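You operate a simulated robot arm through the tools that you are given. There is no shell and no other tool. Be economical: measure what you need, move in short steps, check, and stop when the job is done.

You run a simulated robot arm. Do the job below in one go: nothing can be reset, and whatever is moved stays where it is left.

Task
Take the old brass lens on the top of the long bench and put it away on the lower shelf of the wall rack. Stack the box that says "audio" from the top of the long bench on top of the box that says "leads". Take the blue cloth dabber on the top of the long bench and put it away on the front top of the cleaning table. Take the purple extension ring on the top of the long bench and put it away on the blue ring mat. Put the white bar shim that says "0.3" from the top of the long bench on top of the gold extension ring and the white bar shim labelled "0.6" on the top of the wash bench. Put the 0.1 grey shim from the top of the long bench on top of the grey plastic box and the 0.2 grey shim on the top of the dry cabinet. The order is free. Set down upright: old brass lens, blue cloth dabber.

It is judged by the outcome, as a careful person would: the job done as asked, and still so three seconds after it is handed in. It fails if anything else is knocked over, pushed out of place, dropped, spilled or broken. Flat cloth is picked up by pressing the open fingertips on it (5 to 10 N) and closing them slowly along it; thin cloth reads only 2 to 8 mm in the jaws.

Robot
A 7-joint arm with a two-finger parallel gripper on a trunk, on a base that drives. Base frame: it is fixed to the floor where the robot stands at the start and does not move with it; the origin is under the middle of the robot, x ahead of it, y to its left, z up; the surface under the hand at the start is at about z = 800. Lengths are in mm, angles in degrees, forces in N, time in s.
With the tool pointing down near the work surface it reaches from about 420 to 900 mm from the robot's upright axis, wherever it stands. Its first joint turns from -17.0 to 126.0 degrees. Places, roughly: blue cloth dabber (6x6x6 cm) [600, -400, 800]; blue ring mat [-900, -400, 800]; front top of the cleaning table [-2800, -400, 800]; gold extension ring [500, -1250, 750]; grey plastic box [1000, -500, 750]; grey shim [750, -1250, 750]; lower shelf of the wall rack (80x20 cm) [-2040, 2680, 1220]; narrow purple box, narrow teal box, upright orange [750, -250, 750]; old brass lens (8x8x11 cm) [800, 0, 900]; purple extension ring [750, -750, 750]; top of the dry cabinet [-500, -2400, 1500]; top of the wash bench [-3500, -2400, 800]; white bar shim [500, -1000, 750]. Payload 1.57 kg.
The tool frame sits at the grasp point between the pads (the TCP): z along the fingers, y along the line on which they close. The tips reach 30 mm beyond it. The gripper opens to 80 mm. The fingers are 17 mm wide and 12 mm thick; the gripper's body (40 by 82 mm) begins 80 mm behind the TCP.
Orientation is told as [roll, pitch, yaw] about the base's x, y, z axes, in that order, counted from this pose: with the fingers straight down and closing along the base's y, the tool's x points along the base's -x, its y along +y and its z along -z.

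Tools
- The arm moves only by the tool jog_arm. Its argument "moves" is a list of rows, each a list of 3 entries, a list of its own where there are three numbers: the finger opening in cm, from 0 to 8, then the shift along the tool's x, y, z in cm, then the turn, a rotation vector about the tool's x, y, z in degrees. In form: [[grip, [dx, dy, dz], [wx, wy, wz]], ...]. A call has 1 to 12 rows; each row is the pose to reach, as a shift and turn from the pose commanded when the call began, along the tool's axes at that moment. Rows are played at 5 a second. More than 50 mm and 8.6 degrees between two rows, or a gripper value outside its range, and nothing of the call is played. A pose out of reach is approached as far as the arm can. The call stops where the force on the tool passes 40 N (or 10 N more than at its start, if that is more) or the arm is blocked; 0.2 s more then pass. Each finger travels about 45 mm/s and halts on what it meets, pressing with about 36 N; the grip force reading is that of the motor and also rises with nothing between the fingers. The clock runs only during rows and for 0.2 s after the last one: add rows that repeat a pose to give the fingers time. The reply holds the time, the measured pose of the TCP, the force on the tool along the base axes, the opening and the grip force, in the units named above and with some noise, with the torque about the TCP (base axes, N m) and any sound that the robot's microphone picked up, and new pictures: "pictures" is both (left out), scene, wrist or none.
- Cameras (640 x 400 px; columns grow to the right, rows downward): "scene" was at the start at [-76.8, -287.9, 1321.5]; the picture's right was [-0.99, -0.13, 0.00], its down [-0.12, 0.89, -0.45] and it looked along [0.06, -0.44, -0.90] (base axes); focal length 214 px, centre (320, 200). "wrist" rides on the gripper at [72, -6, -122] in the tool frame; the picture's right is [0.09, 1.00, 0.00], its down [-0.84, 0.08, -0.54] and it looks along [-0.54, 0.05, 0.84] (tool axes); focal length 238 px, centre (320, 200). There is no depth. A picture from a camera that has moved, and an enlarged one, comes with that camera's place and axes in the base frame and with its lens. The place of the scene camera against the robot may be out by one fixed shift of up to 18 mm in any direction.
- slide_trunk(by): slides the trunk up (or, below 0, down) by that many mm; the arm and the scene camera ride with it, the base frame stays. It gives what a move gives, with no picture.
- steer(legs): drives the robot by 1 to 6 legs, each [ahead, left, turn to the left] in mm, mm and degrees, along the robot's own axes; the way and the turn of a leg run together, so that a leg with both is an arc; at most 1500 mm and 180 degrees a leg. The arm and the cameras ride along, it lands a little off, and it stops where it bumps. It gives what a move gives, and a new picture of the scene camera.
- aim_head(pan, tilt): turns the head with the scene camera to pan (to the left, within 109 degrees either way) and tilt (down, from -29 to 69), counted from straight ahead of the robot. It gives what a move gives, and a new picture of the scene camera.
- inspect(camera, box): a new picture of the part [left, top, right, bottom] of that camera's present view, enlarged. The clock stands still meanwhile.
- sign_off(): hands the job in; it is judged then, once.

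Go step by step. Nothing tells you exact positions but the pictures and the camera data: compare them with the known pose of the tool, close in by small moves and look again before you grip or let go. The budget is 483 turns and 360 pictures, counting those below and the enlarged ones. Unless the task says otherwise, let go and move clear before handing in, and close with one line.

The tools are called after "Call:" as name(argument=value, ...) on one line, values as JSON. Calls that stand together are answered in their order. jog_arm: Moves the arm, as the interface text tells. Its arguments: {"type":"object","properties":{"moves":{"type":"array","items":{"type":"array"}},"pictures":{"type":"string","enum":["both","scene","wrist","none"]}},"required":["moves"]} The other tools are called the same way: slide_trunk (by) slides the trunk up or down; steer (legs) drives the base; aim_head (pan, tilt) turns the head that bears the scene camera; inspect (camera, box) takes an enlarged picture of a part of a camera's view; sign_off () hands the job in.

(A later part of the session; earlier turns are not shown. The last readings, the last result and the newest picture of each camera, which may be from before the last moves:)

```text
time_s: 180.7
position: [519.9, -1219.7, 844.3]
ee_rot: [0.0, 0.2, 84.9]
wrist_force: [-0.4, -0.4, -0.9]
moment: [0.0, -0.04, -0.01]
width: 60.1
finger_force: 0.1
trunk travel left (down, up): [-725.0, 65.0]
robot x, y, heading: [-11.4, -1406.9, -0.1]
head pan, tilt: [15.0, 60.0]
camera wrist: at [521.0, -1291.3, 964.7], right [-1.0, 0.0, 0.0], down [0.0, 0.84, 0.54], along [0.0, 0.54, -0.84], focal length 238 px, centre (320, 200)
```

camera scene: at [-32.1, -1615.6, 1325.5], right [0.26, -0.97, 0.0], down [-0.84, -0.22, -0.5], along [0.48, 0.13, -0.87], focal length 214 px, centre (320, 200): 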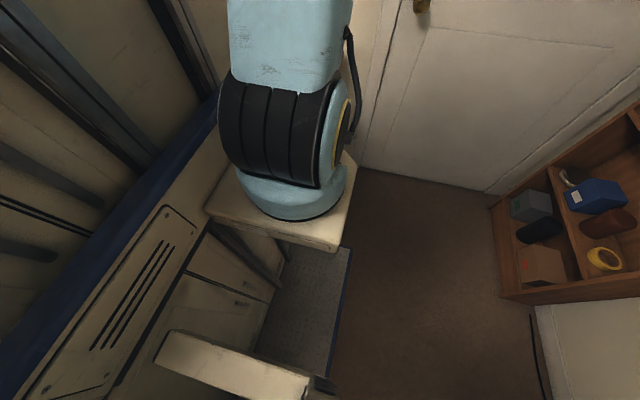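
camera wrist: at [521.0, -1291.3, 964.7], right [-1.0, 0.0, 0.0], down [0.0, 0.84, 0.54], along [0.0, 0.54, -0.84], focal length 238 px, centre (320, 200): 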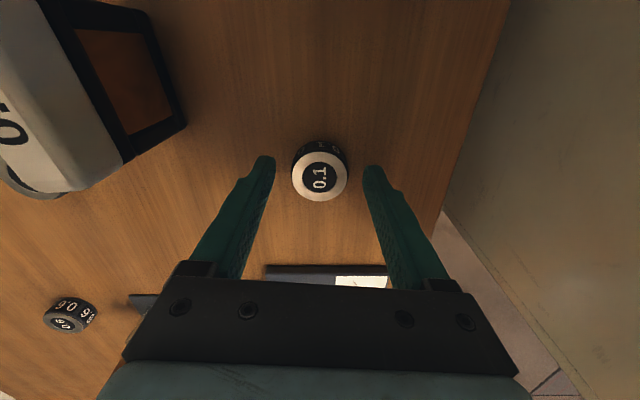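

Call:
jog_arm(moves=[[6, [0, 0, 0.4], [0, 0, 0]], [6, [-0.2, 0, 0.8], [0, 0, 0]], [4, [-0.2, 0, 0.8], [0, 0, 0]], [2.5, [-0.2, 0, 0.8], [0, 0, 0]], [2.5, [-0.2, 0, 0.8], [0, 0, 0]], [2.5, [-0.2, 0, 0.8], [0, 0, 0]]], pictures="wrist")

```text
time_s: 182.1
position: [519.9, -1217.8, 836.3]
ee_rot: [-0.1, 0.1, 85.0]
wrist_force: [0.5, 0.3, 0.7]
moment: [0.0, -0.01, 0.02]
width: 39.0
finger_force: 36.1
trunk travel left (down, up): [-725.0, 65.0]
robot x, y, heading: [-11.1, -1406.2, 0.1]
head pan, tilt: [15.0, 60.0]
camera wrist: at [521.0, -1289.0, 956.9], right [-1.0, 0.0, 0.0], down [0.0, 0.84, 0.54], along [0.0, 0.54, -0.84], focal length 238 px, centre (320, 200)
```

wrist: 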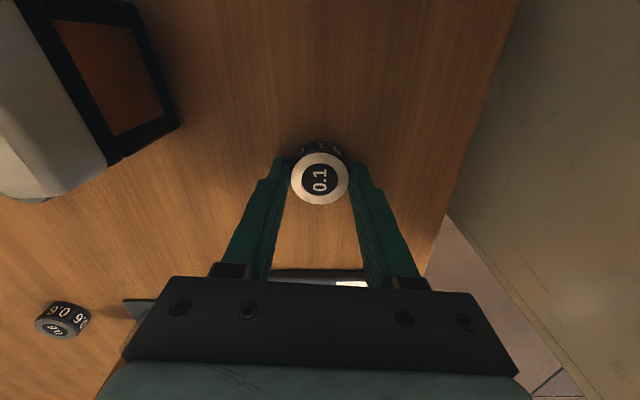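

Gripped at 39 mm. Lift it high and drive to the LAMPS box.

Call:
jog_arm(moves=[[2.5, [0, 0, -1], [0, 0, 0]], [2.5, [0, 0, -5], [0, 0, 0]], [2.5, [0, 0, -10], [0, 0, 0]], [2.5, [0, 0, -15], [0, 0, 0]], [2.5, [0, 0, -20], [0, 0, 0]], [2.5, [0, 0, -25], [0, 0, 0]], [2.5, [0, 0, -25], [0, 0, 0]]], pictures="wrist")

Call:
steer(legs=[[0, 780, 0]])

Call:
inspect(camera="wrist", box=[0, 0, 640, 400])

```text
time_s: 183.7
position: [518.1, -1215.4, 1088.8]
ee_rot: [0.0, 0.1, 84.9]
wrist_force: [0.4, 0.3, -0.9]
moment: [-0.02, -0.02, -0.01]
width: 38.8
finger_force: 35.9
trunk travel left (down, up): [-725.0, 65.0]
robot x, y, heading: [-6.5, -1406.3, -0.1]
head pan, tilt: [15.0, 60.0]
camera wrist: at [518.9, -1287.4, 1209.7], right [-1.0, 0.0, 0.0], down [0.0, 0.84, 0.54], along [0.0, 0.54, -0.84], focal length 238 px, centre (320, 200)
```

wrist: 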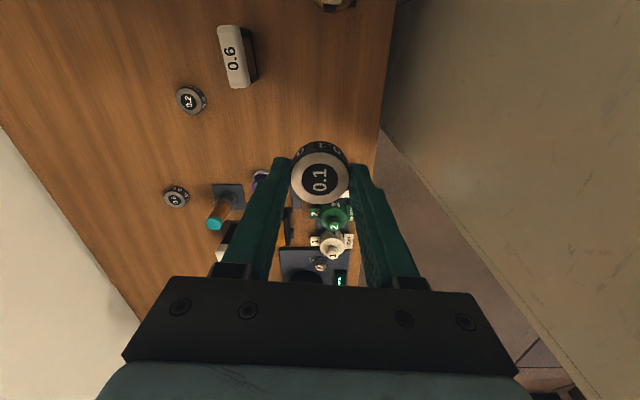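

```text
time_s: 187.9
position: [505.1, -421.7, 1087.3]
ee_rot: [0.0, 0.2, 86.2]
wrist_force: [0.8, -0.2, -0.5]
moment: [0.01, -0.01, -0.02]
width: 38.8
finger_force: 35.8
trunk travel left (down, up): [-725.0, 65.0]
robot x, y, heading: [-20.0, -625.0, 1.2]
head pan, tilt: [15.0, 60.0]
camera scene: at [-35.0, -834.4, 1325.5], right [0.28, -0.96, 0.0], down [-0.83, -0.24, -0.5], along [0.48, 0.14, -0.87], focal length 214 px, centre (320, 200)
```

scene: 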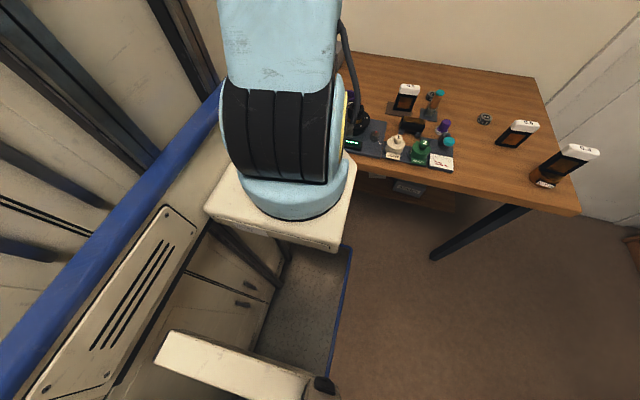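

```text
1.00 times, centred on (320, 200) of wrist (not enlarged: the box is as wide or as high as the picture)
camera zoom: at [508.5, -493.9, 1209.2], right [-1.0, -0.03, 0.0], down [-0.02, 0.84, 0.54], along [-0.01, 0.54, -0.84], focal length 238 px, centre (320, 200)
```

zoom: 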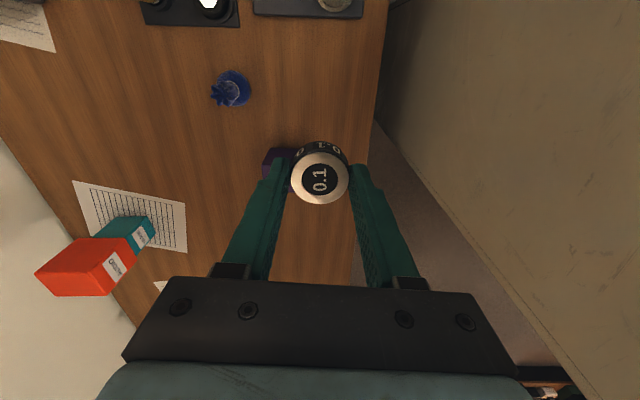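

Call:
steer(legs=[[0, 0, -1.2], [25, 40, 0]])

Call:
jog_arm(moves=[[2.5, [2, -4, 0], [0, 0, 0]], [2.5, [4, -8, 0], [0, 0, 0]], [2.5, [6, -12, 0], [0, 0, 0]], [2.5, [8, -16, 0], [0, 0, 0]], [2.5, [10, -20, 0], [0, 0, 0]], [2.5, [12, -24, 0], [0, 0, 0]], [2.5, [14, -26, 0], [0, 0, 0]], [2.5, [16, -26, 0], [0, 0, 0]], [2.5, [18, -26, 0], [0, 0, 0]], [2.5, [20, -26, 0], [0, 0, 0]], [2.5, [24, -26, 0], [0, 0, 0]], [2.5, [24, -26, 0], [0, 0, 0]]], pictures="wrist")

```text
time_s: 189.2
position: [534.8, -392.2, 1087.7]
ee_rot: [0.0, 0.1, 85.0]
wrist_force: [-0.6, -0.1, -0.8]
moment: [-0.02, 0.01, 0.02]
width: 38.9
finger_force: 35.9
trunk travel left (down, up): [-725.0, 65.0]
robot x, y, heading: [4.8, -584.9, 0.0]
head pan, tilt: [15.0, 60.0]
camera scene: at [-14.2, -793.6, 1325.5], right [0.26, -0.97, 0.0], down [-0.84, -0.22, -0.5], along [0.48, 0.13, -0.87], focal length 214 px, centre (320, 200)
```

scene: 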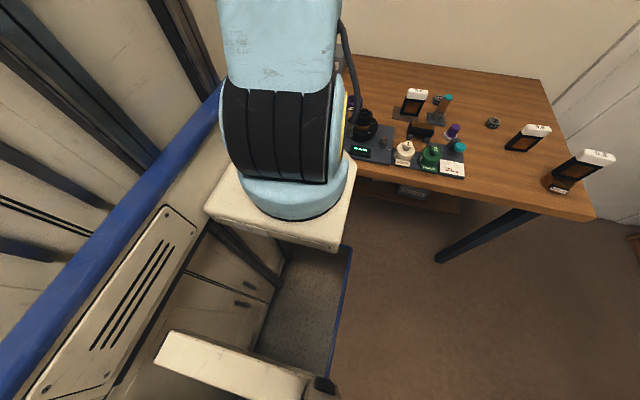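

```text
time_s: 191.8
position: [772.6, -655.6, 1090.7]
ee_rot: [0.0, 0.1, 85.1]
wrist_force: [1.0, -0.1, -0.1]
moment: [0.01, 0.0, 0.02]
width: 38.7
finger_force: 35.7
trunk travel left (down, up): [-725.0, 65.0]
robot x, y, heading: [6.9, -585.6, -0.3]
head pan, tilt: [15.0, 60.0]
camera wrist: at [774.6, -726.4, 1211.2], right [-1.0, -0.01, 0.0], down [-0.01, 0.84, 0.54], along [0.0, 0.54, -0.84], focal length 238 px, centre (320, 200)
```

wrist: 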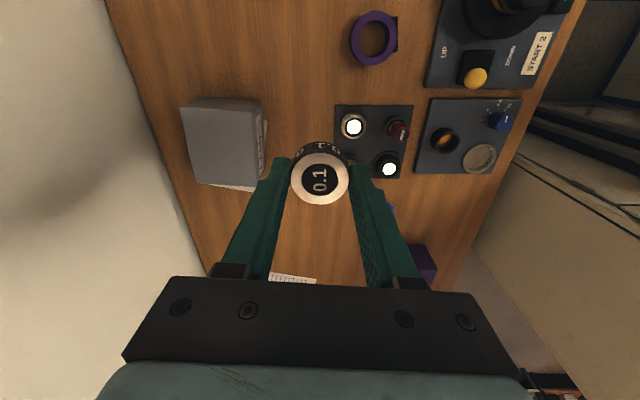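

Call:
inspect(camera="wrist", box=[150, 80, 310, 180])

Call:
inspect(camera="wrist", box=[150, 110, 310, 210])

```text
4.00 times, centred on (230, 130) of wrist
camera zoom: at [774.6, -726.4, 1211.2], right [-1.0, -0.01, 0.0], down [-0.01, 0.84, 0.54], along [0.0, 0.54, -0.84], focal length 953 px, centre (680, 480)
```

zoom: 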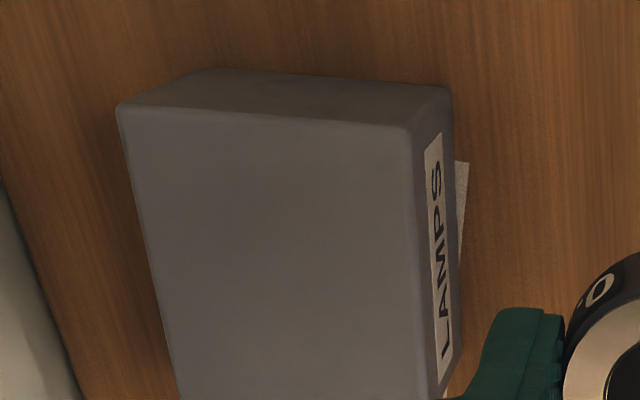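

```text
4.00 times, centred on (230, 160) of wrist
camera zoom: at [774.6, -726.4, 1211.2], right [-1.0, -0.01, 0.0], down [-0.01, 0.84, 0.54], along [0.0, 0.54, -0.84], focal length 953 px, centre (680, 360)
```

zoom: 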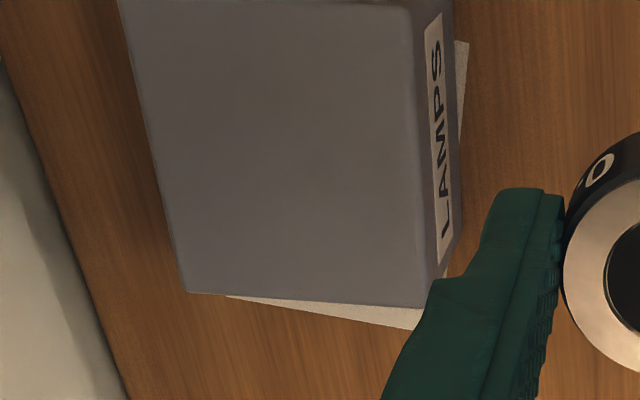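

LAMPS top is at z≈869, centre about (923, -595). Moving over it.

Call:
jog_arm(moves=[[2.5, [-2, -4, 0], [0, 0, 0]], [2.5, [-4, -8, 0], [0, 0, 0]], [2.5, [-7.1, -12.1, 1], [0, 0, 0]], [2.5, [-7.1, -12.1, 5], [0, 0, 0]], [2.5, [-7.1, -12.1, 9], [0, 0, 0]], [2.5, [-7.1, -12.1, 13], [0, 0, 0]], [2.5, [-7.1, -12.1, 15.5], [0, 0, 0]], [2.5, [-7.1, -12.1, 15.5], [0, 0, 0]]], pictures="wrist")

```text
refused: row 3 steps farther than a row can; nothing moved
```

Call:
jog_arm(moves=[[2.5, [-2, -4, 0], [0, 0, 0]], [2.5, [-4, -8, 0], [0, 0, 0]], [2.5, [-6, -11, 1], [0, 0, 0]], [2.5, [-7.1, -12.1, 5], [0, 0, 0]], [2.5, [-7.1, -12.1, 9], [0, 0, 0]], [2.5, [-7.1, -12.1, 13], [0, 0, 0]], [2.5, [-7.1, -12.1, 15.5], [0, 0, 0]], [2.5, [-7.1, -12.1, 15.5], [0, 0, 0]]], pictures="wrist")

```text
time_s: 193.6
position: [900.5, -593.8, 932.4]
ee_rot: [0.1, 0.1, 84.9]
wrist_force: [-0.3, 0.5, -1.0]
moment: [0.0, 0.0, -0.02]
width: 38.6
finger_force: 36.0
trunk travel left (down, up): [-725.0, 65.0]
robot x, y, heading: [6.0, -587.6, -0.1]
head pan, tilt: [15.0, 60.0]
camera wrist: at [901.9, -665.1, 1053.6], right [-1.0, -0.01, 0.0], down [0.0, 0.84, 0.54], along [0.0, 0.54, -0.84], focal length 238 px, centre (320, 200)
```

wrist: 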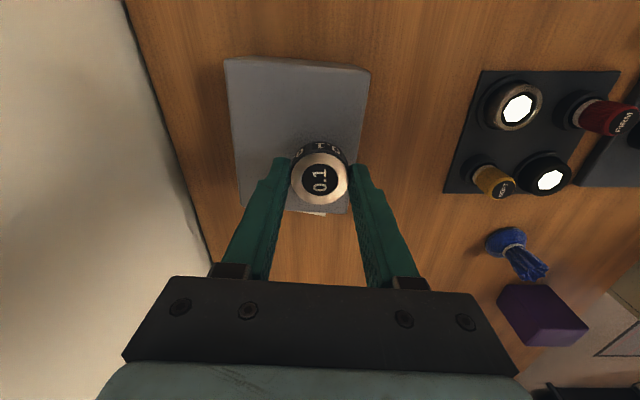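

Call:
jog_arm(moves=[[2.5, [0, 0, 1.5], [0, 0, 0]], [2.5, [0, 0, 2.5], [0, 0, 0]], [2.5, [0, 0, 2.5], [0, 0, 0]]], pictures="none")

Call:
jog_arm(moves=[[2.5, [0, 0, 0.1], [0, 0, 0]], [2.5, [0, 0, 0.2], [0, 0, 0]]], pictures="none")

Call:
jog_arm(moves=[[2.5, [0, 0, 0.1], [0, 0, 0]], [2.5, [0, 0, 0.2], [0, 0, 0]]], pictures="none")

```text
time_s: 194.4
position: [901.2, -594.9, 911.2]
ee_rot: [-0.3, 0.2, 85.0]
wrist_force: [-2.3, -0.4, 19.7]
moment: [0.02, 0.2, -0.01]
width: 38.7
finger_force: 36.2
trunk travel left (down, up): [-725.0, 65.0]
robot x, y, heading: [4.4, -585.7, -0.0]
head pan, tilt: [15.0, 60.0]
```

```text
time_s: 195.0
position: [900.8, -594.9, 909.3]
ee_rot: [-0.3, 0.0, 85.0]
wrist_force: [5.4, 1.9, 31.6]
moment: [0.15, 0.04, -0.15]
width: 38.9
finger_force: 35.7
trunk travel left (down, up): [-725.0, 65.0]
robot x, y, heading: [0.4, -583.1, -0.2]
head pan, tilt: [15.0, 60.0]
```

```text
time_s: 195.6
position: [901.3, -595.4, 907.5]
ee_rot: [-0.3, 0.0, 85.1]
wrist_force: [7.1, 2.1, 26.0]
moment: [0.16, -0.18, -0.13]
width: 38.8
finger_force: 36.0
trunk travel left (down, up): [-725.0, 65.0]
robot x, y, heading: [6.3, -584.1, -0.1]
head pan, tilt: [15.0, 60.0]
```

Contact came sooner than estimated. I'll relieve the force, open and lift.

Call:
jog_arm(moves=[[2.5, [0, 0, -0.35], [0, 0, 0]], [4.4, [0, 0, -0.35], [0, 0, 0]], [5.5, [0, 0, -0.35], [0, 0, 0]], [5.5, [0, 0, -0.35], [0, 0, 0]], [5.5, [0, 0, -3], [0, 0, 0]], [5.5, [0, 0, -8], [0, 0, 0]], [8, [0, 0, -12], [0, 0, 0]]], pictures="wrist")

Call:
inspect(camera="wrist", box=[220, 60, 420, 185])

```text
time_s: 197.2
position: [900.4, -595.9, 1026.9]
ee_rot: [0.0, 0.1, 85.0]
wrist_force: [0.0, -0.3, -0.6]
moment: [0.0, 0.01, 0.01]
width: 79.9
finger_force: 0.1
trunk travel left (down, up): [-725.0, 65.0]
robot x, y, heading: [7.8, -586.4, 0.1]
head pan, tilt: [15.0, 60.0]
camera wrist: at [902.9, -667.3, 1147.7], right [-1.0, 0.0, 0.0], down [0.0, 0.84, 0.54], along [0.0, 0.54, -0.84], focal length 238 px, centre (320, 200)
```

wrist: 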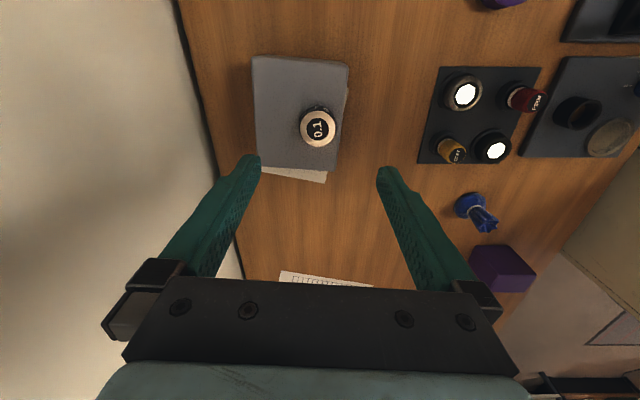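

```text
3.20 times, centred on (320, 122) of wrist
camera zoom: at [902.9, -667.3, 1147.7], right [-1.0, 0.0, 0.0], down [0.0, 0.84, 0.54], along [0.0, 0.54, -0.84], focal length 763 px, centre (320, 448)
```

zoom: 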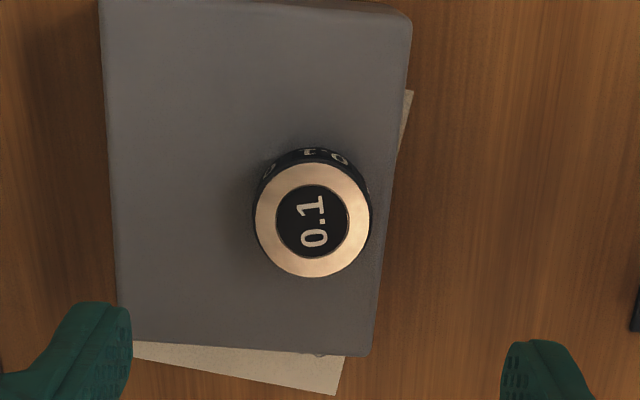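

0.1 is on the LAMPS box. Next is the purple ring near (703, -737): rotate the gripper back and look from above.

Call:
jog_arm(moves=[[8, [0, 2, -2], [0, 0, 8]], [8, [0, 4, -4], [0, 0, 16]], [8, [0, 6, -6], [0, 0, 24]], [8, [0, 8, -8], [0, 0, 32]], [8, [0, 10, -8], [0, 0, 40]], [8, [0, 12, -8], [0, 0, 48]], [8, [0, 14, -8], [0, 0, 56]], [8, [0, 16, -8], [0, 0, 64]], [8, [0, 18, -8], [0, 0, 72]], [8, [0, 20, -8], [0, 0, 80]], [8, [0, 20, -8], [0, 0, 85]], [8, [0, 20, -8], [0, 0, 85]]], pictures="none")

Call:
steer(legs=[[-10, -150, 0]])

Call:
inspect(camera="wrist", box=[220, 20, 420, 145])

```text
time_s: 199.8
position: [700.2, -576.4, 1103.6]
ee_rot: [-0.1, 0.0, -0.1]
wrist_force: [-0.2, 0.3, 0.5]
moment: [0.02, 0.0, 0.01]
width: 79.8
finger_force: 0.1
trunk travel left (down, up): [-725.0, 65.0]
robot x, y, heading: [2.2, -582.1, -0.1]
head pan, tilt: [15.0, 60.0]
```

```text
time_s: 201.1
position: [690.9, -727.6, 1105.5]
ee_rot: [0.1, -0.1, 0.3]
wrist_force: [-0.9, -0.7, -1.1]
moment: [0.02, 0.0, -0.01]
width: 80.1
finger_force: 0.1
trunk travel left (down, up): [-725.0, 65.0]
robot x, y, heading: [-2.5, -733.5, 0.1]
head pan, tilt: [15.0, 60.0]
camera scene: at [-23.1, -945.1, 1325.5], right [0.26, -0.96, 0.0], down [-0.84, -0.23, -0.5], along [0.48, 0.13, -0.87], focal length 214 px, centre (320, 200)
```

scene: 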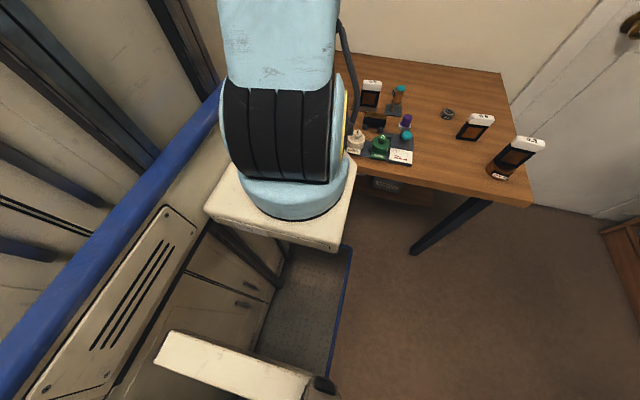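

```text
3.20 times, centred on (320, 82) of wrist
camera zoom: at [620.4, -732.5, 1225.9], right [-0.1, 1.0, 0.0], down [0.84, 0.08, 0.54], along [0.54, 0.05, -0.84], focal length 763 px, centre (320, 576)
```

zoom: 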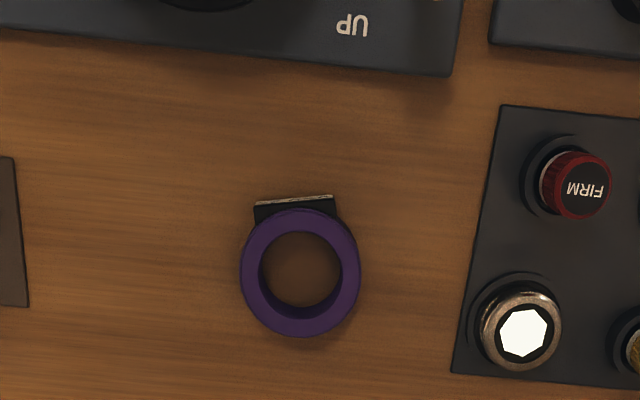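

Call:
jog_arm(moves=[[8, [-0.5, -0.4, 5], [0, 0, 0]], [8, [-0.9, -0.8, 10], [0, 0, 0]], [8, [-0.9, -0.8, 15], [0, 0, 0]], [8, [-0.9, -0.8, 19], [0, 0, 0]], [8, [-0.9, -0.8, 19], [0, 0, 0]]], pictures="wrist")

Call:
inspect(camera="wrist", box=[220, 80, 420, 205])

```text
refused: row 1 steps farther than a row can; nothing moved
```

```text
3.20 times, centred on (320, 142) of wrist
camera zoom: at [620.4, -732.5, 1225.9], right [-0.1, 1.0, 0.0], down [0.84, 0.08, 0.54], along [0.54, 0.05, -0.84], focal length 763 px, centre (320, 384)
```

zoom: 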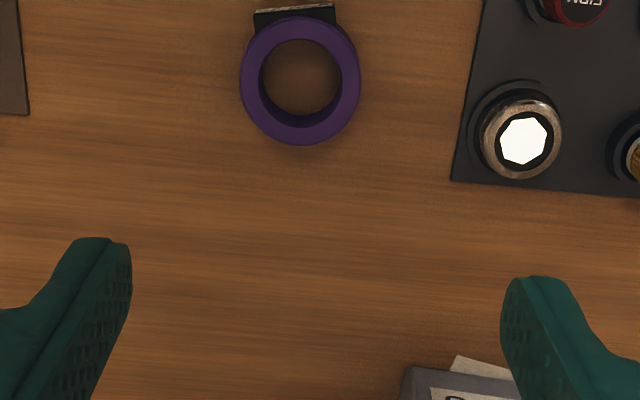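

Call:
jog_arm(moves=[[8, [-0.5, -0.4, 4.5], [0, 0, 0]], [8, [-0.9, -0.8, 9], [0, 0, 0]], [8, [-0.9, -0.8, 13.5], [0, 0, 0]], [8, [-0.9, -0.8, 18], [0, 0, 0]], [8, [-0.9, -0.8, 18], [0, 0, 0]]], pictures="wrist")

Call:
inspect(camera="wrist", box=[220, 80, 420, 205])

```text
time_s: 202.3
position: [699.3, -733.3, 924.1]
ee_rot: [-0.1, 0.0, 0.2]
wrist_force: [-0.9, 0.8, 0.3]
moment: [0.03, -0.03, 0.01]
width: 80.1
finger_force: 0.0
trunk travel left (down, up): [-725.0, 65.0]
robot x, y, heading: [-2.9, -737.8, 0.0]
head pan, tilt: [15.0, 60.0]
camera wrist: at [628.8, -739.2, 1046.3], right [-0.1, 1.0, 0.0], down [0.84, 0.08, 0.54], along [0.54, 0.05, -0.84], focal length 238 px, centre (320, 200)
```

wrist: 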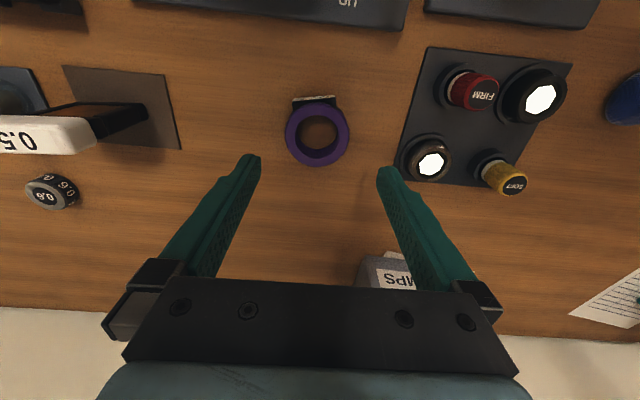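

```text
3.20 times, centred on (320, 142) of wrist
camera zoom: at [628.8, -739.2, 1046.3], right [-0.1, 1.0, 0.0], down [0.84, 0.08, 0.54], along [0.54, 0.05, -0.84], focal length 763 px, centre (320, 384)
```

zoom: 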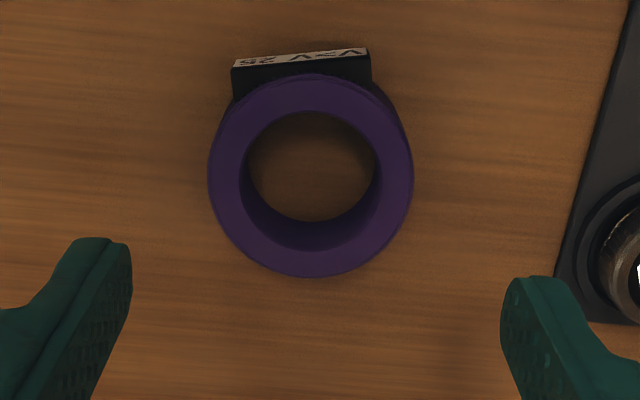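

Call:
jog_arm(moves=[[8, [0.1, -0.2, 4], [0, 0, 0]], [8, [0.1, -0.2, 7], [0, 0, 0]], [8, [0.1, -0.2, 8.6], [0, 0, 0]], [7, [0.1, -0.2, 8.6], [0, 0, 0]], [5, [0.1, -0.2, 8.6], [0, 0, 0]], [4, [0.1, -0.2, 8.6], [0, 0, 0]], [4, [0.1, -0.2, 8.6], [0, 0, 0]]], pictures="wrist")

```text
time_s: 203.9
position: [698.6, -735.0, 840.0]
ee_rot: [-0.1, 0.0, 0.2]
wrist_force: [0.5, 0.1, -0.2]
moment: [0.0, -0.02, 0.02]
width: 61.3
finger_force: 36.0
trunk travel left (down, up): [-725.0, 65.0]
robot x, y, heading: [-2.6, -737.6, 0.2]
head pan, tilt: [15.0, 60.0]
camera wrist: at [627.4, -742.5, 960.3], right [-0.1, 1.0, 0.0], down [0.84, 0.08, 0.54], along [0.54, 0.05, -0.84], focal length 238 px, centre (320, 200)
```

wrist: 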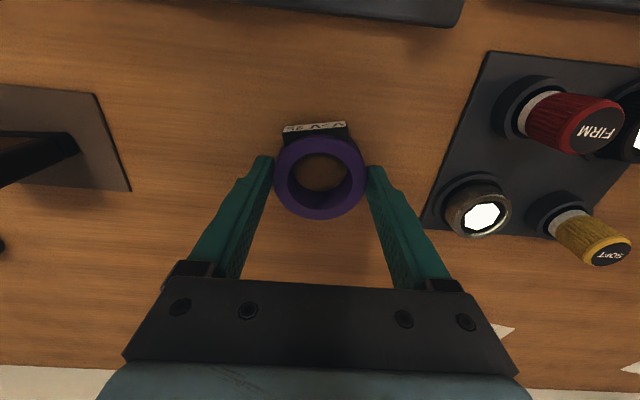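

Ring gripped at 61 mm. Lift, tuck in, back off and turn toward the ring mat table.

Call:
jog_arm(moves=[[4, [0, 0, -1], [0, 0, 0]], [4, [0, 0, -5.5], [0, 0, 0]], [4, [0, 0, -10], [0, 0, 0]], [4, [0, 0, -14.5], [0, 0, 0]], [4, [4, 0, -17], [0, 0, 0]], [4, [8, 0, -20], [0, 0, 0]], [4, [12, 0, -23], [0, 0, 0]], [4, [16, 0, -26], [0, 0, 0]], [4, [20, 0, -28], [0, 0, 0]], [4, [20, 0, -28], [0, 0, 0]]], pictures="none")

Call:
steer(legs=[[-112, 0, 0], [0, 400, 0], [0, 0, -90]])

```text
time_s: 206.1
position: [496.5, -733.5, 1119.6]
ee_rot: [-0.2, 0.0, 0.2]
wrist_force: [0.1, -0.6, -1.0]
moment: [0.03, -0.03, -0.01]
width: 61.1
finger_force: 36.1
trunk travel left (down, up): [-725.0, 65.0]
robot x, y, heading: [-3.6, -738.4, 0.2]
head pan, tilt: [15.0, 60.0]
```

```text
time_s: 213.3
position: [-135.1, -840.5, 1119.3]
ee_rot: [-0.1, -0.1, -92.0]
wrist_force: [0.0, -0.2, -1.0]
moment: [-0.02, 0.02, -0.03]
width: 60.8
finger_force: 36.1
trunk travel left (down, up): [-725.0, 65.0]
robot x, y, heading: [-117.9, -338.9, -92.0]
head pan, tilt: [15.0, 60.0]
camera scene: at [-334.0, -311.9, 1325.5], right [-0.97, -0.22, 0.0], down [-0.19, 0.84, -0.5], along [0.11, -0.49, -0.87], focal length 214 px, centre (320, 200)
```

scene: 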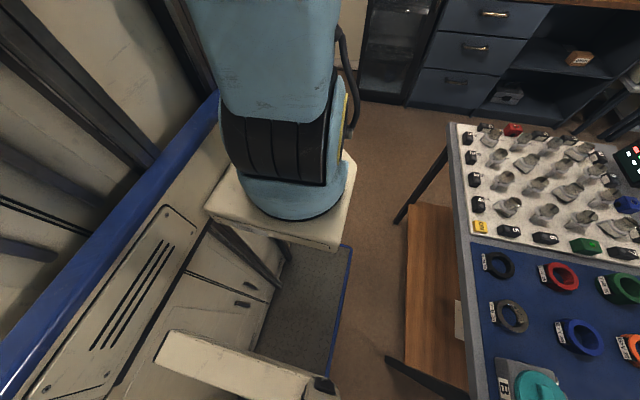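

Call:
steer(legs=[[0, 0, -88]])

Call:
inspect(camera="wrist", box=[0, 0, 640, 400])

Call:
aim_head(pan=-15, tilt=50)

```text
time_s: 217.5
position: [-618.2, -338.9, 1119.2]
ee_rot: [-0.1, 0.0, 179.9]
wrist_force: [0.5, 0.3, -0.8]
moment: [0.0, -0.02, 0.04]
width: 60.6
finger_force: 36.0
trunk travel left (down, up): [-725.0, 65.0]
robot x, y, heading: [-114.4, -340.4, 180.0]
head pan, tilt: [15.0, 60.0]
camera scene: at [-106.0, -122.5, 1325.5], right [-0.26, 0.97, 0.0], down [0.84, 0.22, -0.5], along [-0.48, -0.13, -0.87], focal length 214 px, centre (320, 200)
```

scene: 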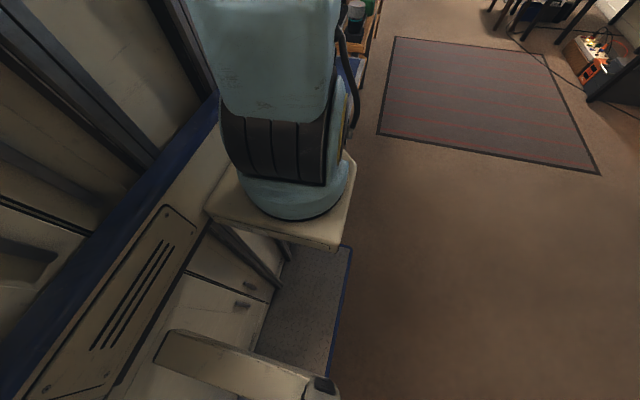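

```text
1.00 times, centred on (320, 200) of wrist (not enlarged: the box is as wide or as high as the picture)
camera zoom: at [-545.1, -332.4, 1240.0], right [0.09, -1.0, 0.0], down [-0.84, -0.08, 0.54], along [-0.54, -0.05, -0.84], focal length 238 px, centre (320, 200)
```

zoom: 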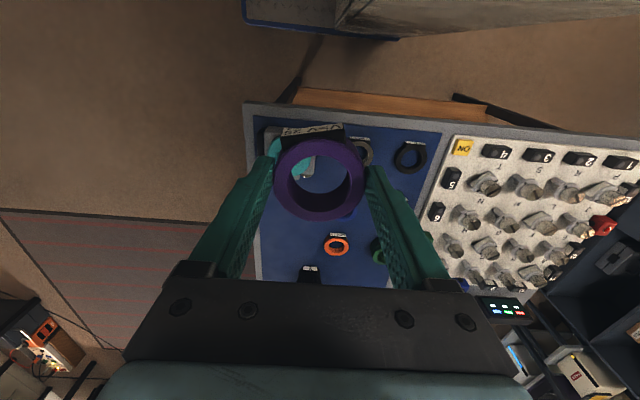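

```text
time_s: 218.4
position: [-618.7, -338.7, 1119.6]
ee_rot: [-0.1, -0.1, 180.0]
wrist_force: [0.2, 1.0, -0.6]
moment: [0.03, 0.01, 0.0]
width: 60.4
finger_force: 35.8
trunk travel left (down, up): [-725.0, 65.0]
robot x, y, heading: [-115.0, -339.9, 179.7]
head pan, tilt: [-15.0, 50.0]
camera scene: at [-115.9, -85.4, 1338.0], right [0.26, 0.97, 0.0], down [0.74, -0.2, -0.64], along [-0.62, 0.17, -0.77], focal length 214 px, centre (320, 200)
```

scene: 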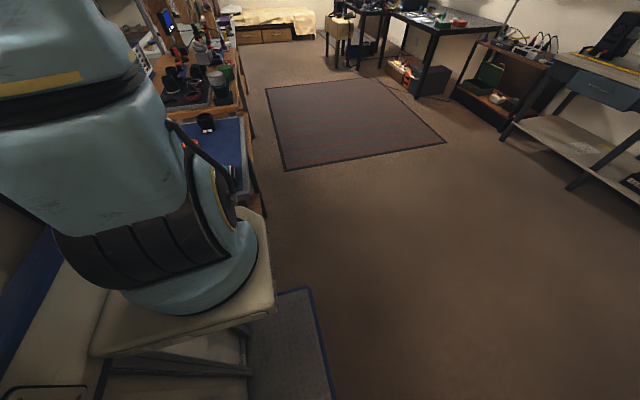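

Call:
steer(legs=[[80, 0, 0]])

Call:
jog_arm(moves=[[4, [-4, -1, 0], [0, 0, 0]], [4, [-8, -2, 0], [0, 0, 0]], [4, [-12, -3, 0], [0, 0, 0]], [4, [-16, -4, 0], [0, 0, 0]], [4, [-16, -4, 0], [0, 0, 0]]], pictures="wrist")

```text
time_s: 219.5
position: [-699.2, -339.1, 1119.3]
ee_rot: [-0.1, 0.0, 179.9]
wrist_force: [-0.4, -0.3, -0.8]
moment: [-0.01, 0.04, 0.01]
width: 60.4
finger_force: 35.5
trunk travel left (down, up): [-725.0, 65.0]
robot x, y, heading: [-196.5, -336.9, 179.7]
head pan, tilt: [-15.0, 50.0]
camera scene: at [-196.2, -85.2, 1338.1], right [0.26, 0.97, 0.0], down [0.74, -0.2, -0.64], along [-0.62, 0.17, -0.77], focal length 214 px, centre (320, 200)
```

scene: 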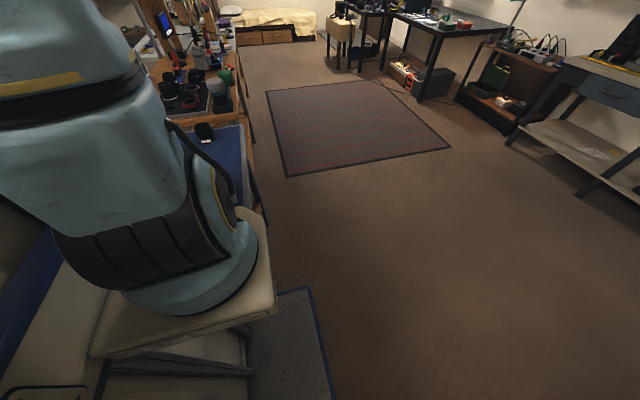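

```text
time_s: 220.7
position: [-859.0, -298.3, 1119.3]
ee_rot: [-0.2, 0.0, 179.9]
wrist_force: [-0.4, 0.0, -1.1]
moment: [0.0, -0.03, 0.01]
width: 60.2
finger_force: 35.9
trunk travel left (down, up): [-725.0, 65.0]
robot x, y, heading: [-195.1, -339.2, 179.9]
head pan, tilt: [-15.0, 50.0]
camera wrist: at [-784.6, -291.8, 1240.1], right [0.09, -1.0, 0.0], down [-0.84, -0.08, 0.54], along [-0.54, -0.05, -0.84], focal length 238 px, centre (320, 200)
```

wrist: 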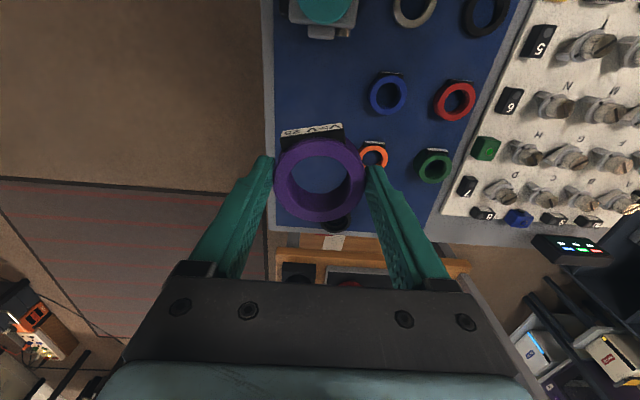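

Call:
jog_arm(moves=[[4, [-3.3, 0, 3], [0, 0, 0]], [4, [-6.6, 0, 6], [0, 0, 0]], [4, [-6.6, 0, 11], [0, 0, 0]], [4, [-6.6, 0, 16], [0, 0, 0]], [4, [-6.6, 0, 21], [0, 0, 0]], [4, [-6.6, 0, 25], [0, 0, 0]], [4, [-6.6, 0, 25], [0, 0, 0]]], pictures="wrist")

```text
time_s: 222.3
position: [-924.8, -298.1, 869.2]
ee_rot: [-0.1, 0.0, 180.0]
wrist_force: [0.0, 0.1, -1.9]
moment: [-0.03, 0.01, 0.01]
width: 60.3
finger_force: 36.1
trunk travel left (down, up): [-725.0, 65.0]
robot x, y, heading: [-195.5, -337.8, 180.0]
head pan, tilt: [-15.0, 50.0]
camera wrist: at [-851.9, -292.4, 990.6], right [0.09, -1.0, 0.0], down [-0.84, -0.08, 0.54], along [-0.54, -0.05, -0.84], focal length 238 px, centre (320, 200)
```

wrist: 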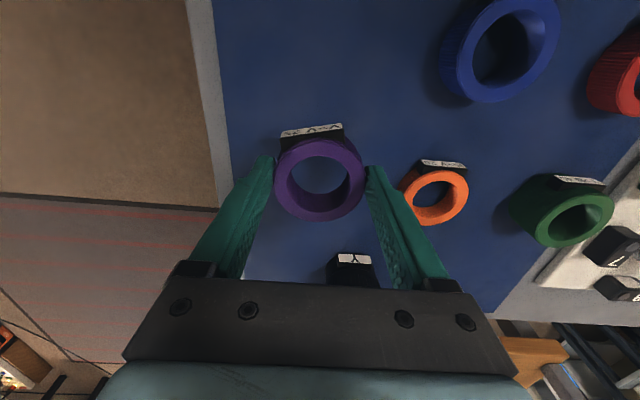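

Call:
jog_arm(moves=[[4, [1, -1.4, 0.5], [0, 0, 0]], [4, [1, -1.4, 1.5], [0, 0, 0]], [4, [1, -1.4, 2], [0, 0, 0]], [4, [1, -1.4, 2], [0, 0, 0]]], pictures="wrist")

```text
time_s: 223.3
position: [-915.2, -285.3, 849.3]
ee_rot: [-0.1, -0.1, 179.9]
wrist_force: [-1.6, 0.6, -1.0]
moment: [0.0, -0.02, -0.01]
width: 60.1
finger_force: 36.0
trunk travel left (down, up): [-725.0, 65.0]
robot x, y, heading: [-200.0, -336.8, 180.1]
head pan, tilt: [-15.0, 50.0]
camera wrist: at [-841.9, -277.7, 970.1], right [0.09, -1.0, 0.0], down [-0.84, -0.08, 0.54], along [-0.54, -0.05, -0.84], focal length 238 px, centre (320, 200)
```

wrist: 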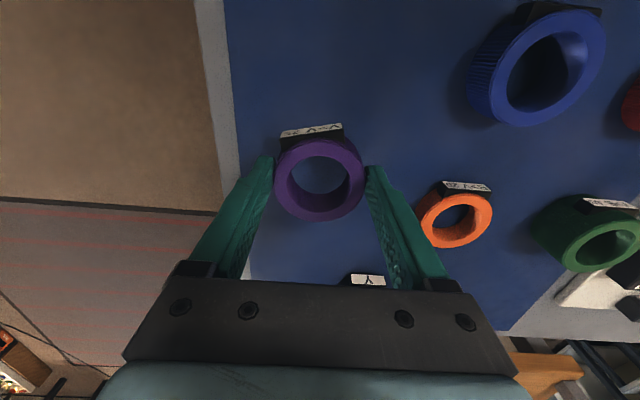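

Call:
jog_arm(moves=[[4, [0, 0, 0.15], [0, 0, 0]], [4, [0, 0, 0.3], [0, 0, 0]], [4, [0, 0, 0.4], [0, 0, 0]]], pictures="none")

```text
time_s: 224.1
position: [-914.3, -284.2, 845.4]
ee_rot: [-0.1, 0.0, 179.9]
wrist_force: [0.2, -0.6, -2.0]
moment: [-0.02, 0.02, -0.01]
width: 60.2
finger_force: 35.2
trunk travel left (down, up): [-725.0, 65.0]
robot x, y, heading: [-196.8, -342.0, 179.9]
head pan, tilt: [-15.0, 50.0]
```

Call:
jog_arm(moves=[[4, [0, 0, 0.15], [0, 0, 0]], [4, [0, 0, 0.3], [0, 0, 0]]], pictures="none")

```text
time_s: 224.7
position: [-913.0, -283.6, 841.7]
ee_rot: [0.0, 0.0, 179.9]
wrist_force: [1.0, 0.1, -1.1]
moment: [-0.02, 0.03, -0.02]
width: 60.2
finger_force: 36.0
trunk travel left (down, up): [-725.0, 65.0]
robot x, y, heading: [-198.7, -339.9, 179.8]
head pan, tilt: [-15.0, 50.0]
```

Call:
jog_arm(moves=[[4, [0, 0, 0.1], [0, 0, 0]], [4, [0, 0, 0.2], [0, 0, 0]]], pictures="none")

```text
time_s: 225.3
position: [-914.6, -283.1, 839.5]
ee_rot: [-0.1, 0.0, 179.9]
wrist_force: [0.1, -0.1, -1.0]
moment: [-0.04, -0.01, -0.02]
width: 60.3
finger_force: 36.3
trunk travel left (down, up): [-725.0, 65.0]
robot x, y, heading: [-194.6, -342.4, 180.0]
head pan, tilt: [-15.0, 50.0]
```

Call:
jog_arm(moves=[[4, [0, 0, 0.1], [0, 0, 0]], [4, [0, 0, 0.2], [0, 0, 0]]], pictures="none")

```text
time_s: 225.9
position: [-914.2, -283.4, 837.7]
ee_rot: [-0.1, 0.0, 179.9]
wrist_force: [0.1, -0.1, -1.2]
moment: [0.02, 0.01, 0.02]
width: 60.1
finger_force: 35.7
trunk travel left (down, up): [-725.0, 65.0]
robot x, y, heading: [-194.4, -336.2, 179.8]
head pan, tilt: [-15.0, 50.0]
```

Call:
jog_arm(moves=[[4, [0, 0, 0.1], [0, 0, 0]], [4, [0, 0, 0.25], [0, 0, 0]]], pictures="none")

```text
time_s: 226.5
position: [-915.1, -284.5, 834.4]
ee_rot: [-0.1, 0.0, 179.9]
wrist_force: [0.5, -0.1, -1.4]
moment: [-0.02, -0.01, -0.03]
width: 60.3
finger_force: 36.2
trunk travel left (down, up): [-725.0, 65.0]
robot x, y, heading: [-198.3, -337.6, 180.2]
head pan, tilt: [-15.0, 50.0]
```

Call:
jog_arm(moves=[[4, [0, 0, 0.15], [0, 0, 0]], [4, [0, 0, 0.3], [0, 0, 0]]], pictures="wrist")

```text
time_s: 227.1
position: [-914.3, -284.6, 832.7]
ee_rot: [-0.2, -0.1, 179.8]
wrist_force: [0.3, -0.4, -1.0]
moment: [0.02, 0.01, 0.02]
width: 60.2
finger_force: 36.0
trunk travel left (down, up): [-725.0, 65.0]
robot x, y, heading: [-197.5, -338.6, 179.9]
head pan, tilt: [-15.0, 50.0]
camera wrist: at [-841.2, -277.8, 953.5], right [0.09, -1.0, 0.0], down [-0.84, -0.08, 0.54], along [-0.54, -0.05, -0.84], focal length 238 px, centre (320, 200)
```

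wrist: 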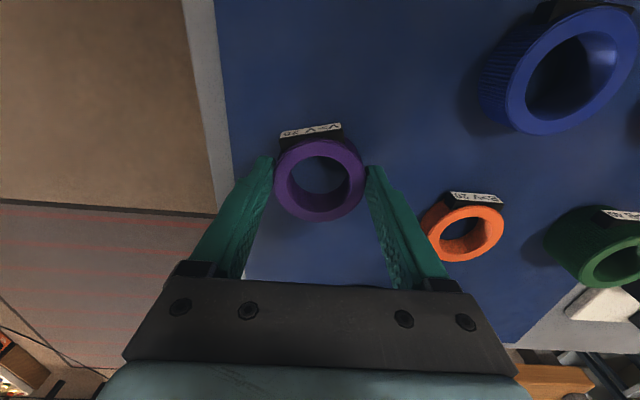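

Call:
jog_arm(moves=[[4, [0, 0, 0.2], [0, 0, 0]], [4, [0, 0, 0.4], [0, 0, 0]]], pictures="none")

```text
time_s: 227.7
position: [-914.2, -284.3, 828.7]
ee_rot: [-0.2, 0.0, 179.9]
wrist_force: [0.0, 0.2, -1.1]
moment: [0.01, -0.01, -0.05]
width: 60.3
finger_force: 36.5
trunk travel left (down, up): [-725.0, 65.0]
robot x, y, heading: [-191.4, -338.8, 179.8]
head pan, tilt: [-15.0, 50.0]
```

Call:
jog_arm(moves=[[4, [0, 0, 0.2], [0, 0, 0]], [4, [0, 0, 0.4], [0, 0, 0]]], pictures="none")

```text
time_s: 228.3
position: [-913.3, -284.1, 825.4]
ee_rot: [0.0, 0.1, 179.9]
wrist_force: [0.4, -0.4, -0.9]
moment: [0.03, 0.02, 0.04]
width: 60.1
finger_force: 35.7
trunk travel left (down, up): [-725.0, 65.0]
robot x, y, heading: [-200.9, -342.1, 179.7]
head pan, tilt: [-15.0, 50.0]
```

Call:
jog_arm(moves=[[4, [0, 0, 0.4], [0, 0, 0]], [4, [0, 0, 0.8], [0, 0, 0]], [4, [0, 0, 1], [0, 0, 0]]], pictures="wrist")

```text
time_s: 229.1
position: [-915.4, -283.4, 816.0]
ee_rot: [-0.2, -0.3, 179.8]
wrist_force: [0.3, -1.0, 31.4]
moment: [-0.07, -0.03, -0.41]
width: 60.3
finger_force: 36.0
trunk travel left (down, up): [-725.0, 65.0]
robot x, y, heading: [-198.0, -338.8, 179.7]
head pan, tilt: [-15.0, 50.0]
camera wrist: at [-841.3, -277.2, 937.5], right [0.09, -1.0, 0.0], down [-0.83, -0.08, 0.55], along [-0.54, -0.05, -0.84], focal length 238 px, centre (320, 200)
```

wrist: 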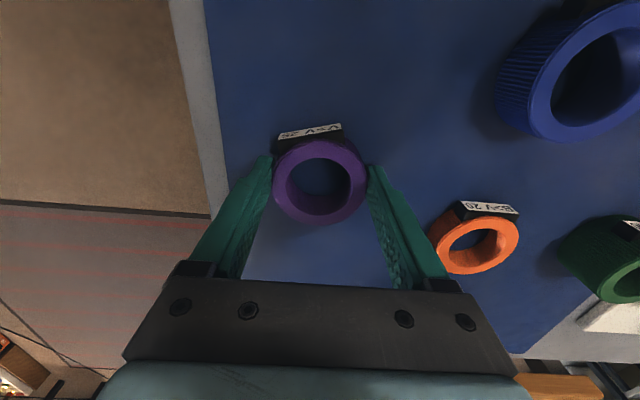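

Call:
jog_arm(moves=[[4, [0, 0, -0.25], [0, 0, 0]], [6.8, [0, 0, -0.25], [0, 0, 0]], [7.6, [0, 0, -0.25], [0, 0, 0]], [7.6, [0, 0, -0.25], [0, 0, 0]], [7.6, [0, 0, -3], [0, 0, 0]], [7.6, [0, 0, -8], [0, 0, 0]], [8, [0, 0, -13], [0, 0, 0]]], pictures="wrist")

```text
time_s: 230.7
position: [-911.4, -285.4, 945.3]
ee_rot: [-0.1, 0.1, 179.9]
wrist_force: [0.2, 1.5, -0.3]
moment: [0.0, -0.02, -0.02]
width: 80.1
finger_force: 0.0
trunk travel left (down, up): [-725.0, 65.0]
robot x, y, heading: [-192.1, -338.8, 179.8]
head pan, tilt: [-15.0, 50.0]
camera wrist: at [-838.6, -278.4, 1065.8], right [0.09, -1.0, 0.0], down [-0.84, -0.08, 0.54], along [-0.54, -0.05, -0.84], focal length 238 px, centre (320, 200)
```

wrist: 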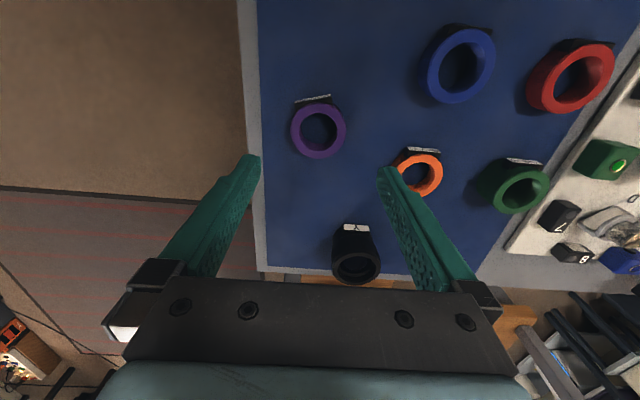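

The purple ring is on the mat. Back to the bench for the blue dabber.

Call:
jog_arm(moves=[[8, [3, 0, -4], [0, 0, 0]], [8, [6, 0, -8], [0, 0, 0]], [8, [9, 0, -12], [0, 0, 0]], [8, [13, 0, -15], [0, 0, 0]], [8, [17, 0, -17], [0, 0, 0]], [8, [20, 0, -18], [0, 0, 0]]], pictures="none")

Call:
steer(legs=[[-80, 0, 0], [0, 0, 90], [0, 0, 90], [100, -80, 0]])

Call:
inspect(camera="wrist", box=[0, 0, 640, 400])

```text
time_s: 232.1
position: [-713.2, -283.3, 1124.4]
ee_rot: [-0.1, 0.0, 179.9]
wrist_force: [-0.6, 0.0, 0.4]
moment: [-0.01, 0.0, 0.03]
width: 80.2
finger_force: 0.0
trunk travel left (down, up): [-725.0, 65.0]
robot x, y, heading: [-197.2, -340.5, 180.0]
head pan, tilt: [-15.0, 50.0]
```

```text
time_s: 241.7
position: [501.8, -460.3, 1124.6]
ee_rot: [-0.2, 0.0, 1.4]
wrist_force: [-0.2, -0.4, -0.4]
moment: [0.02, -0.02, -0.01]
width: 80.2
finger_force: 0.0
trunk travel left (down, up): [-725.0, 65.0]
robot x, y, heading: [-13.5, -418.2, 1.2]
head pan, tilt: [-15.0, 50.0]
camera scene: at [-19.6, -663.6, 1338.1], right [-0.24, -0.97, 0.0], down [-0.74, 0.18, -0.64], along [0.62, -0.15, -0.77], focal length 214 px, centre (320, 200)
```

scene: 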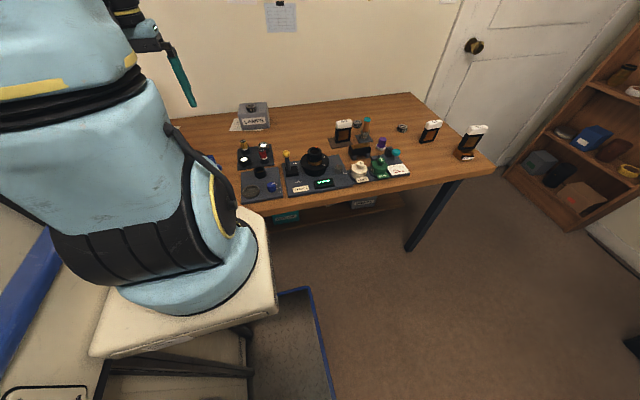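

```text
1.00 times, centred on (320, 200) of wrist (not enlarged: the box is as wide or as high as the picture)
camera zoom: at [431.5, -468.0, 1245.7], right [-0.12, 0.99, 0.0], down [0.83, 0.1, 0.54], along [0.54, 0.06, -0.84], focal length 238 px, centre (320, 200)
```

zoom: 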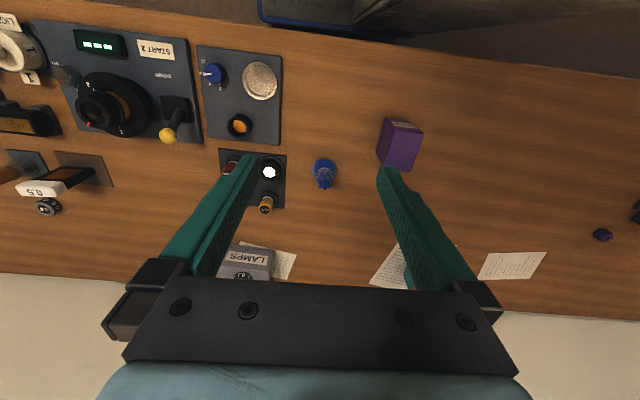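

Call:
jog_arm(moves=[[8, [-4, 0.5, 2], [0, 0, 0]], [8, [-8, 1.5, 4], [0, 0, 0]], [8, [-11.5, 2.2, 7], [0, 0, 0]], [8, [-11.5, 2.2, 11], [0, 0, 0]], [8, [-11.5, 2.2, 14], [0, 0, 0]], [8, [-11.5, 2.2, 14], [0, 0, 0]]], pictures="wrist")

Call:
inspect(camera="wrist", box=[240, 60, 400, 160])

```text
time_s: 243.1
position: [617.7, -435.4, 986.9]
ee_rot: [-0.3, 0.1, 1.4]
wrist_force: [-0.2, -0.9, 0.4]
moment: [0.01, -0.01, 0.02]
width: 80.0
finger_force: 0.1
trunk travel left (down, up): [-725.0, 65.0]
robot x, y, heading: [-16.9, -416.3, 1.6]
head pan, tilt: [-15.0, 50.0]
camera wrist: at [546.9, -443.3, 1107.1], right [-0.12, 0.99, 0.0], down [0.83, 0.1, 0.54], along [0.54, 0.06, -0.84], focal length 238 px, centre (320, 200)
```

wrist: 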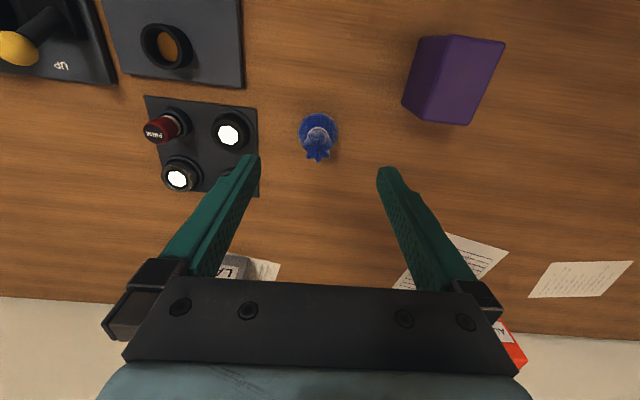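

```text
4.00 times, centred on (320, 110) of wrist
camera zoom: at [546.9, -443.3, 1107.1], right [-0.12, 0.99, 0.0], down [0.83, 0.1, 0.54], along [0.54, 0.06, -0.84], focal length 953 px, centre (320, 560)
```

zoom: 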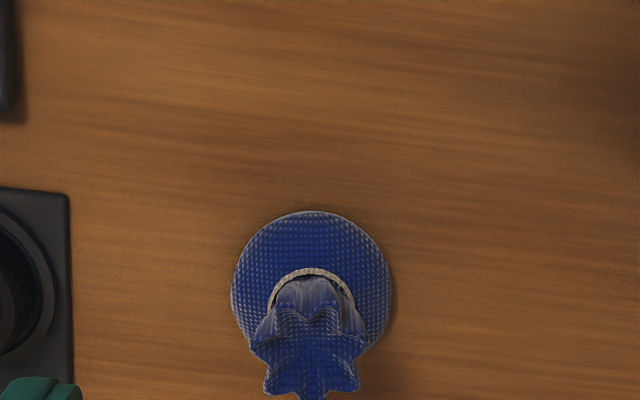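

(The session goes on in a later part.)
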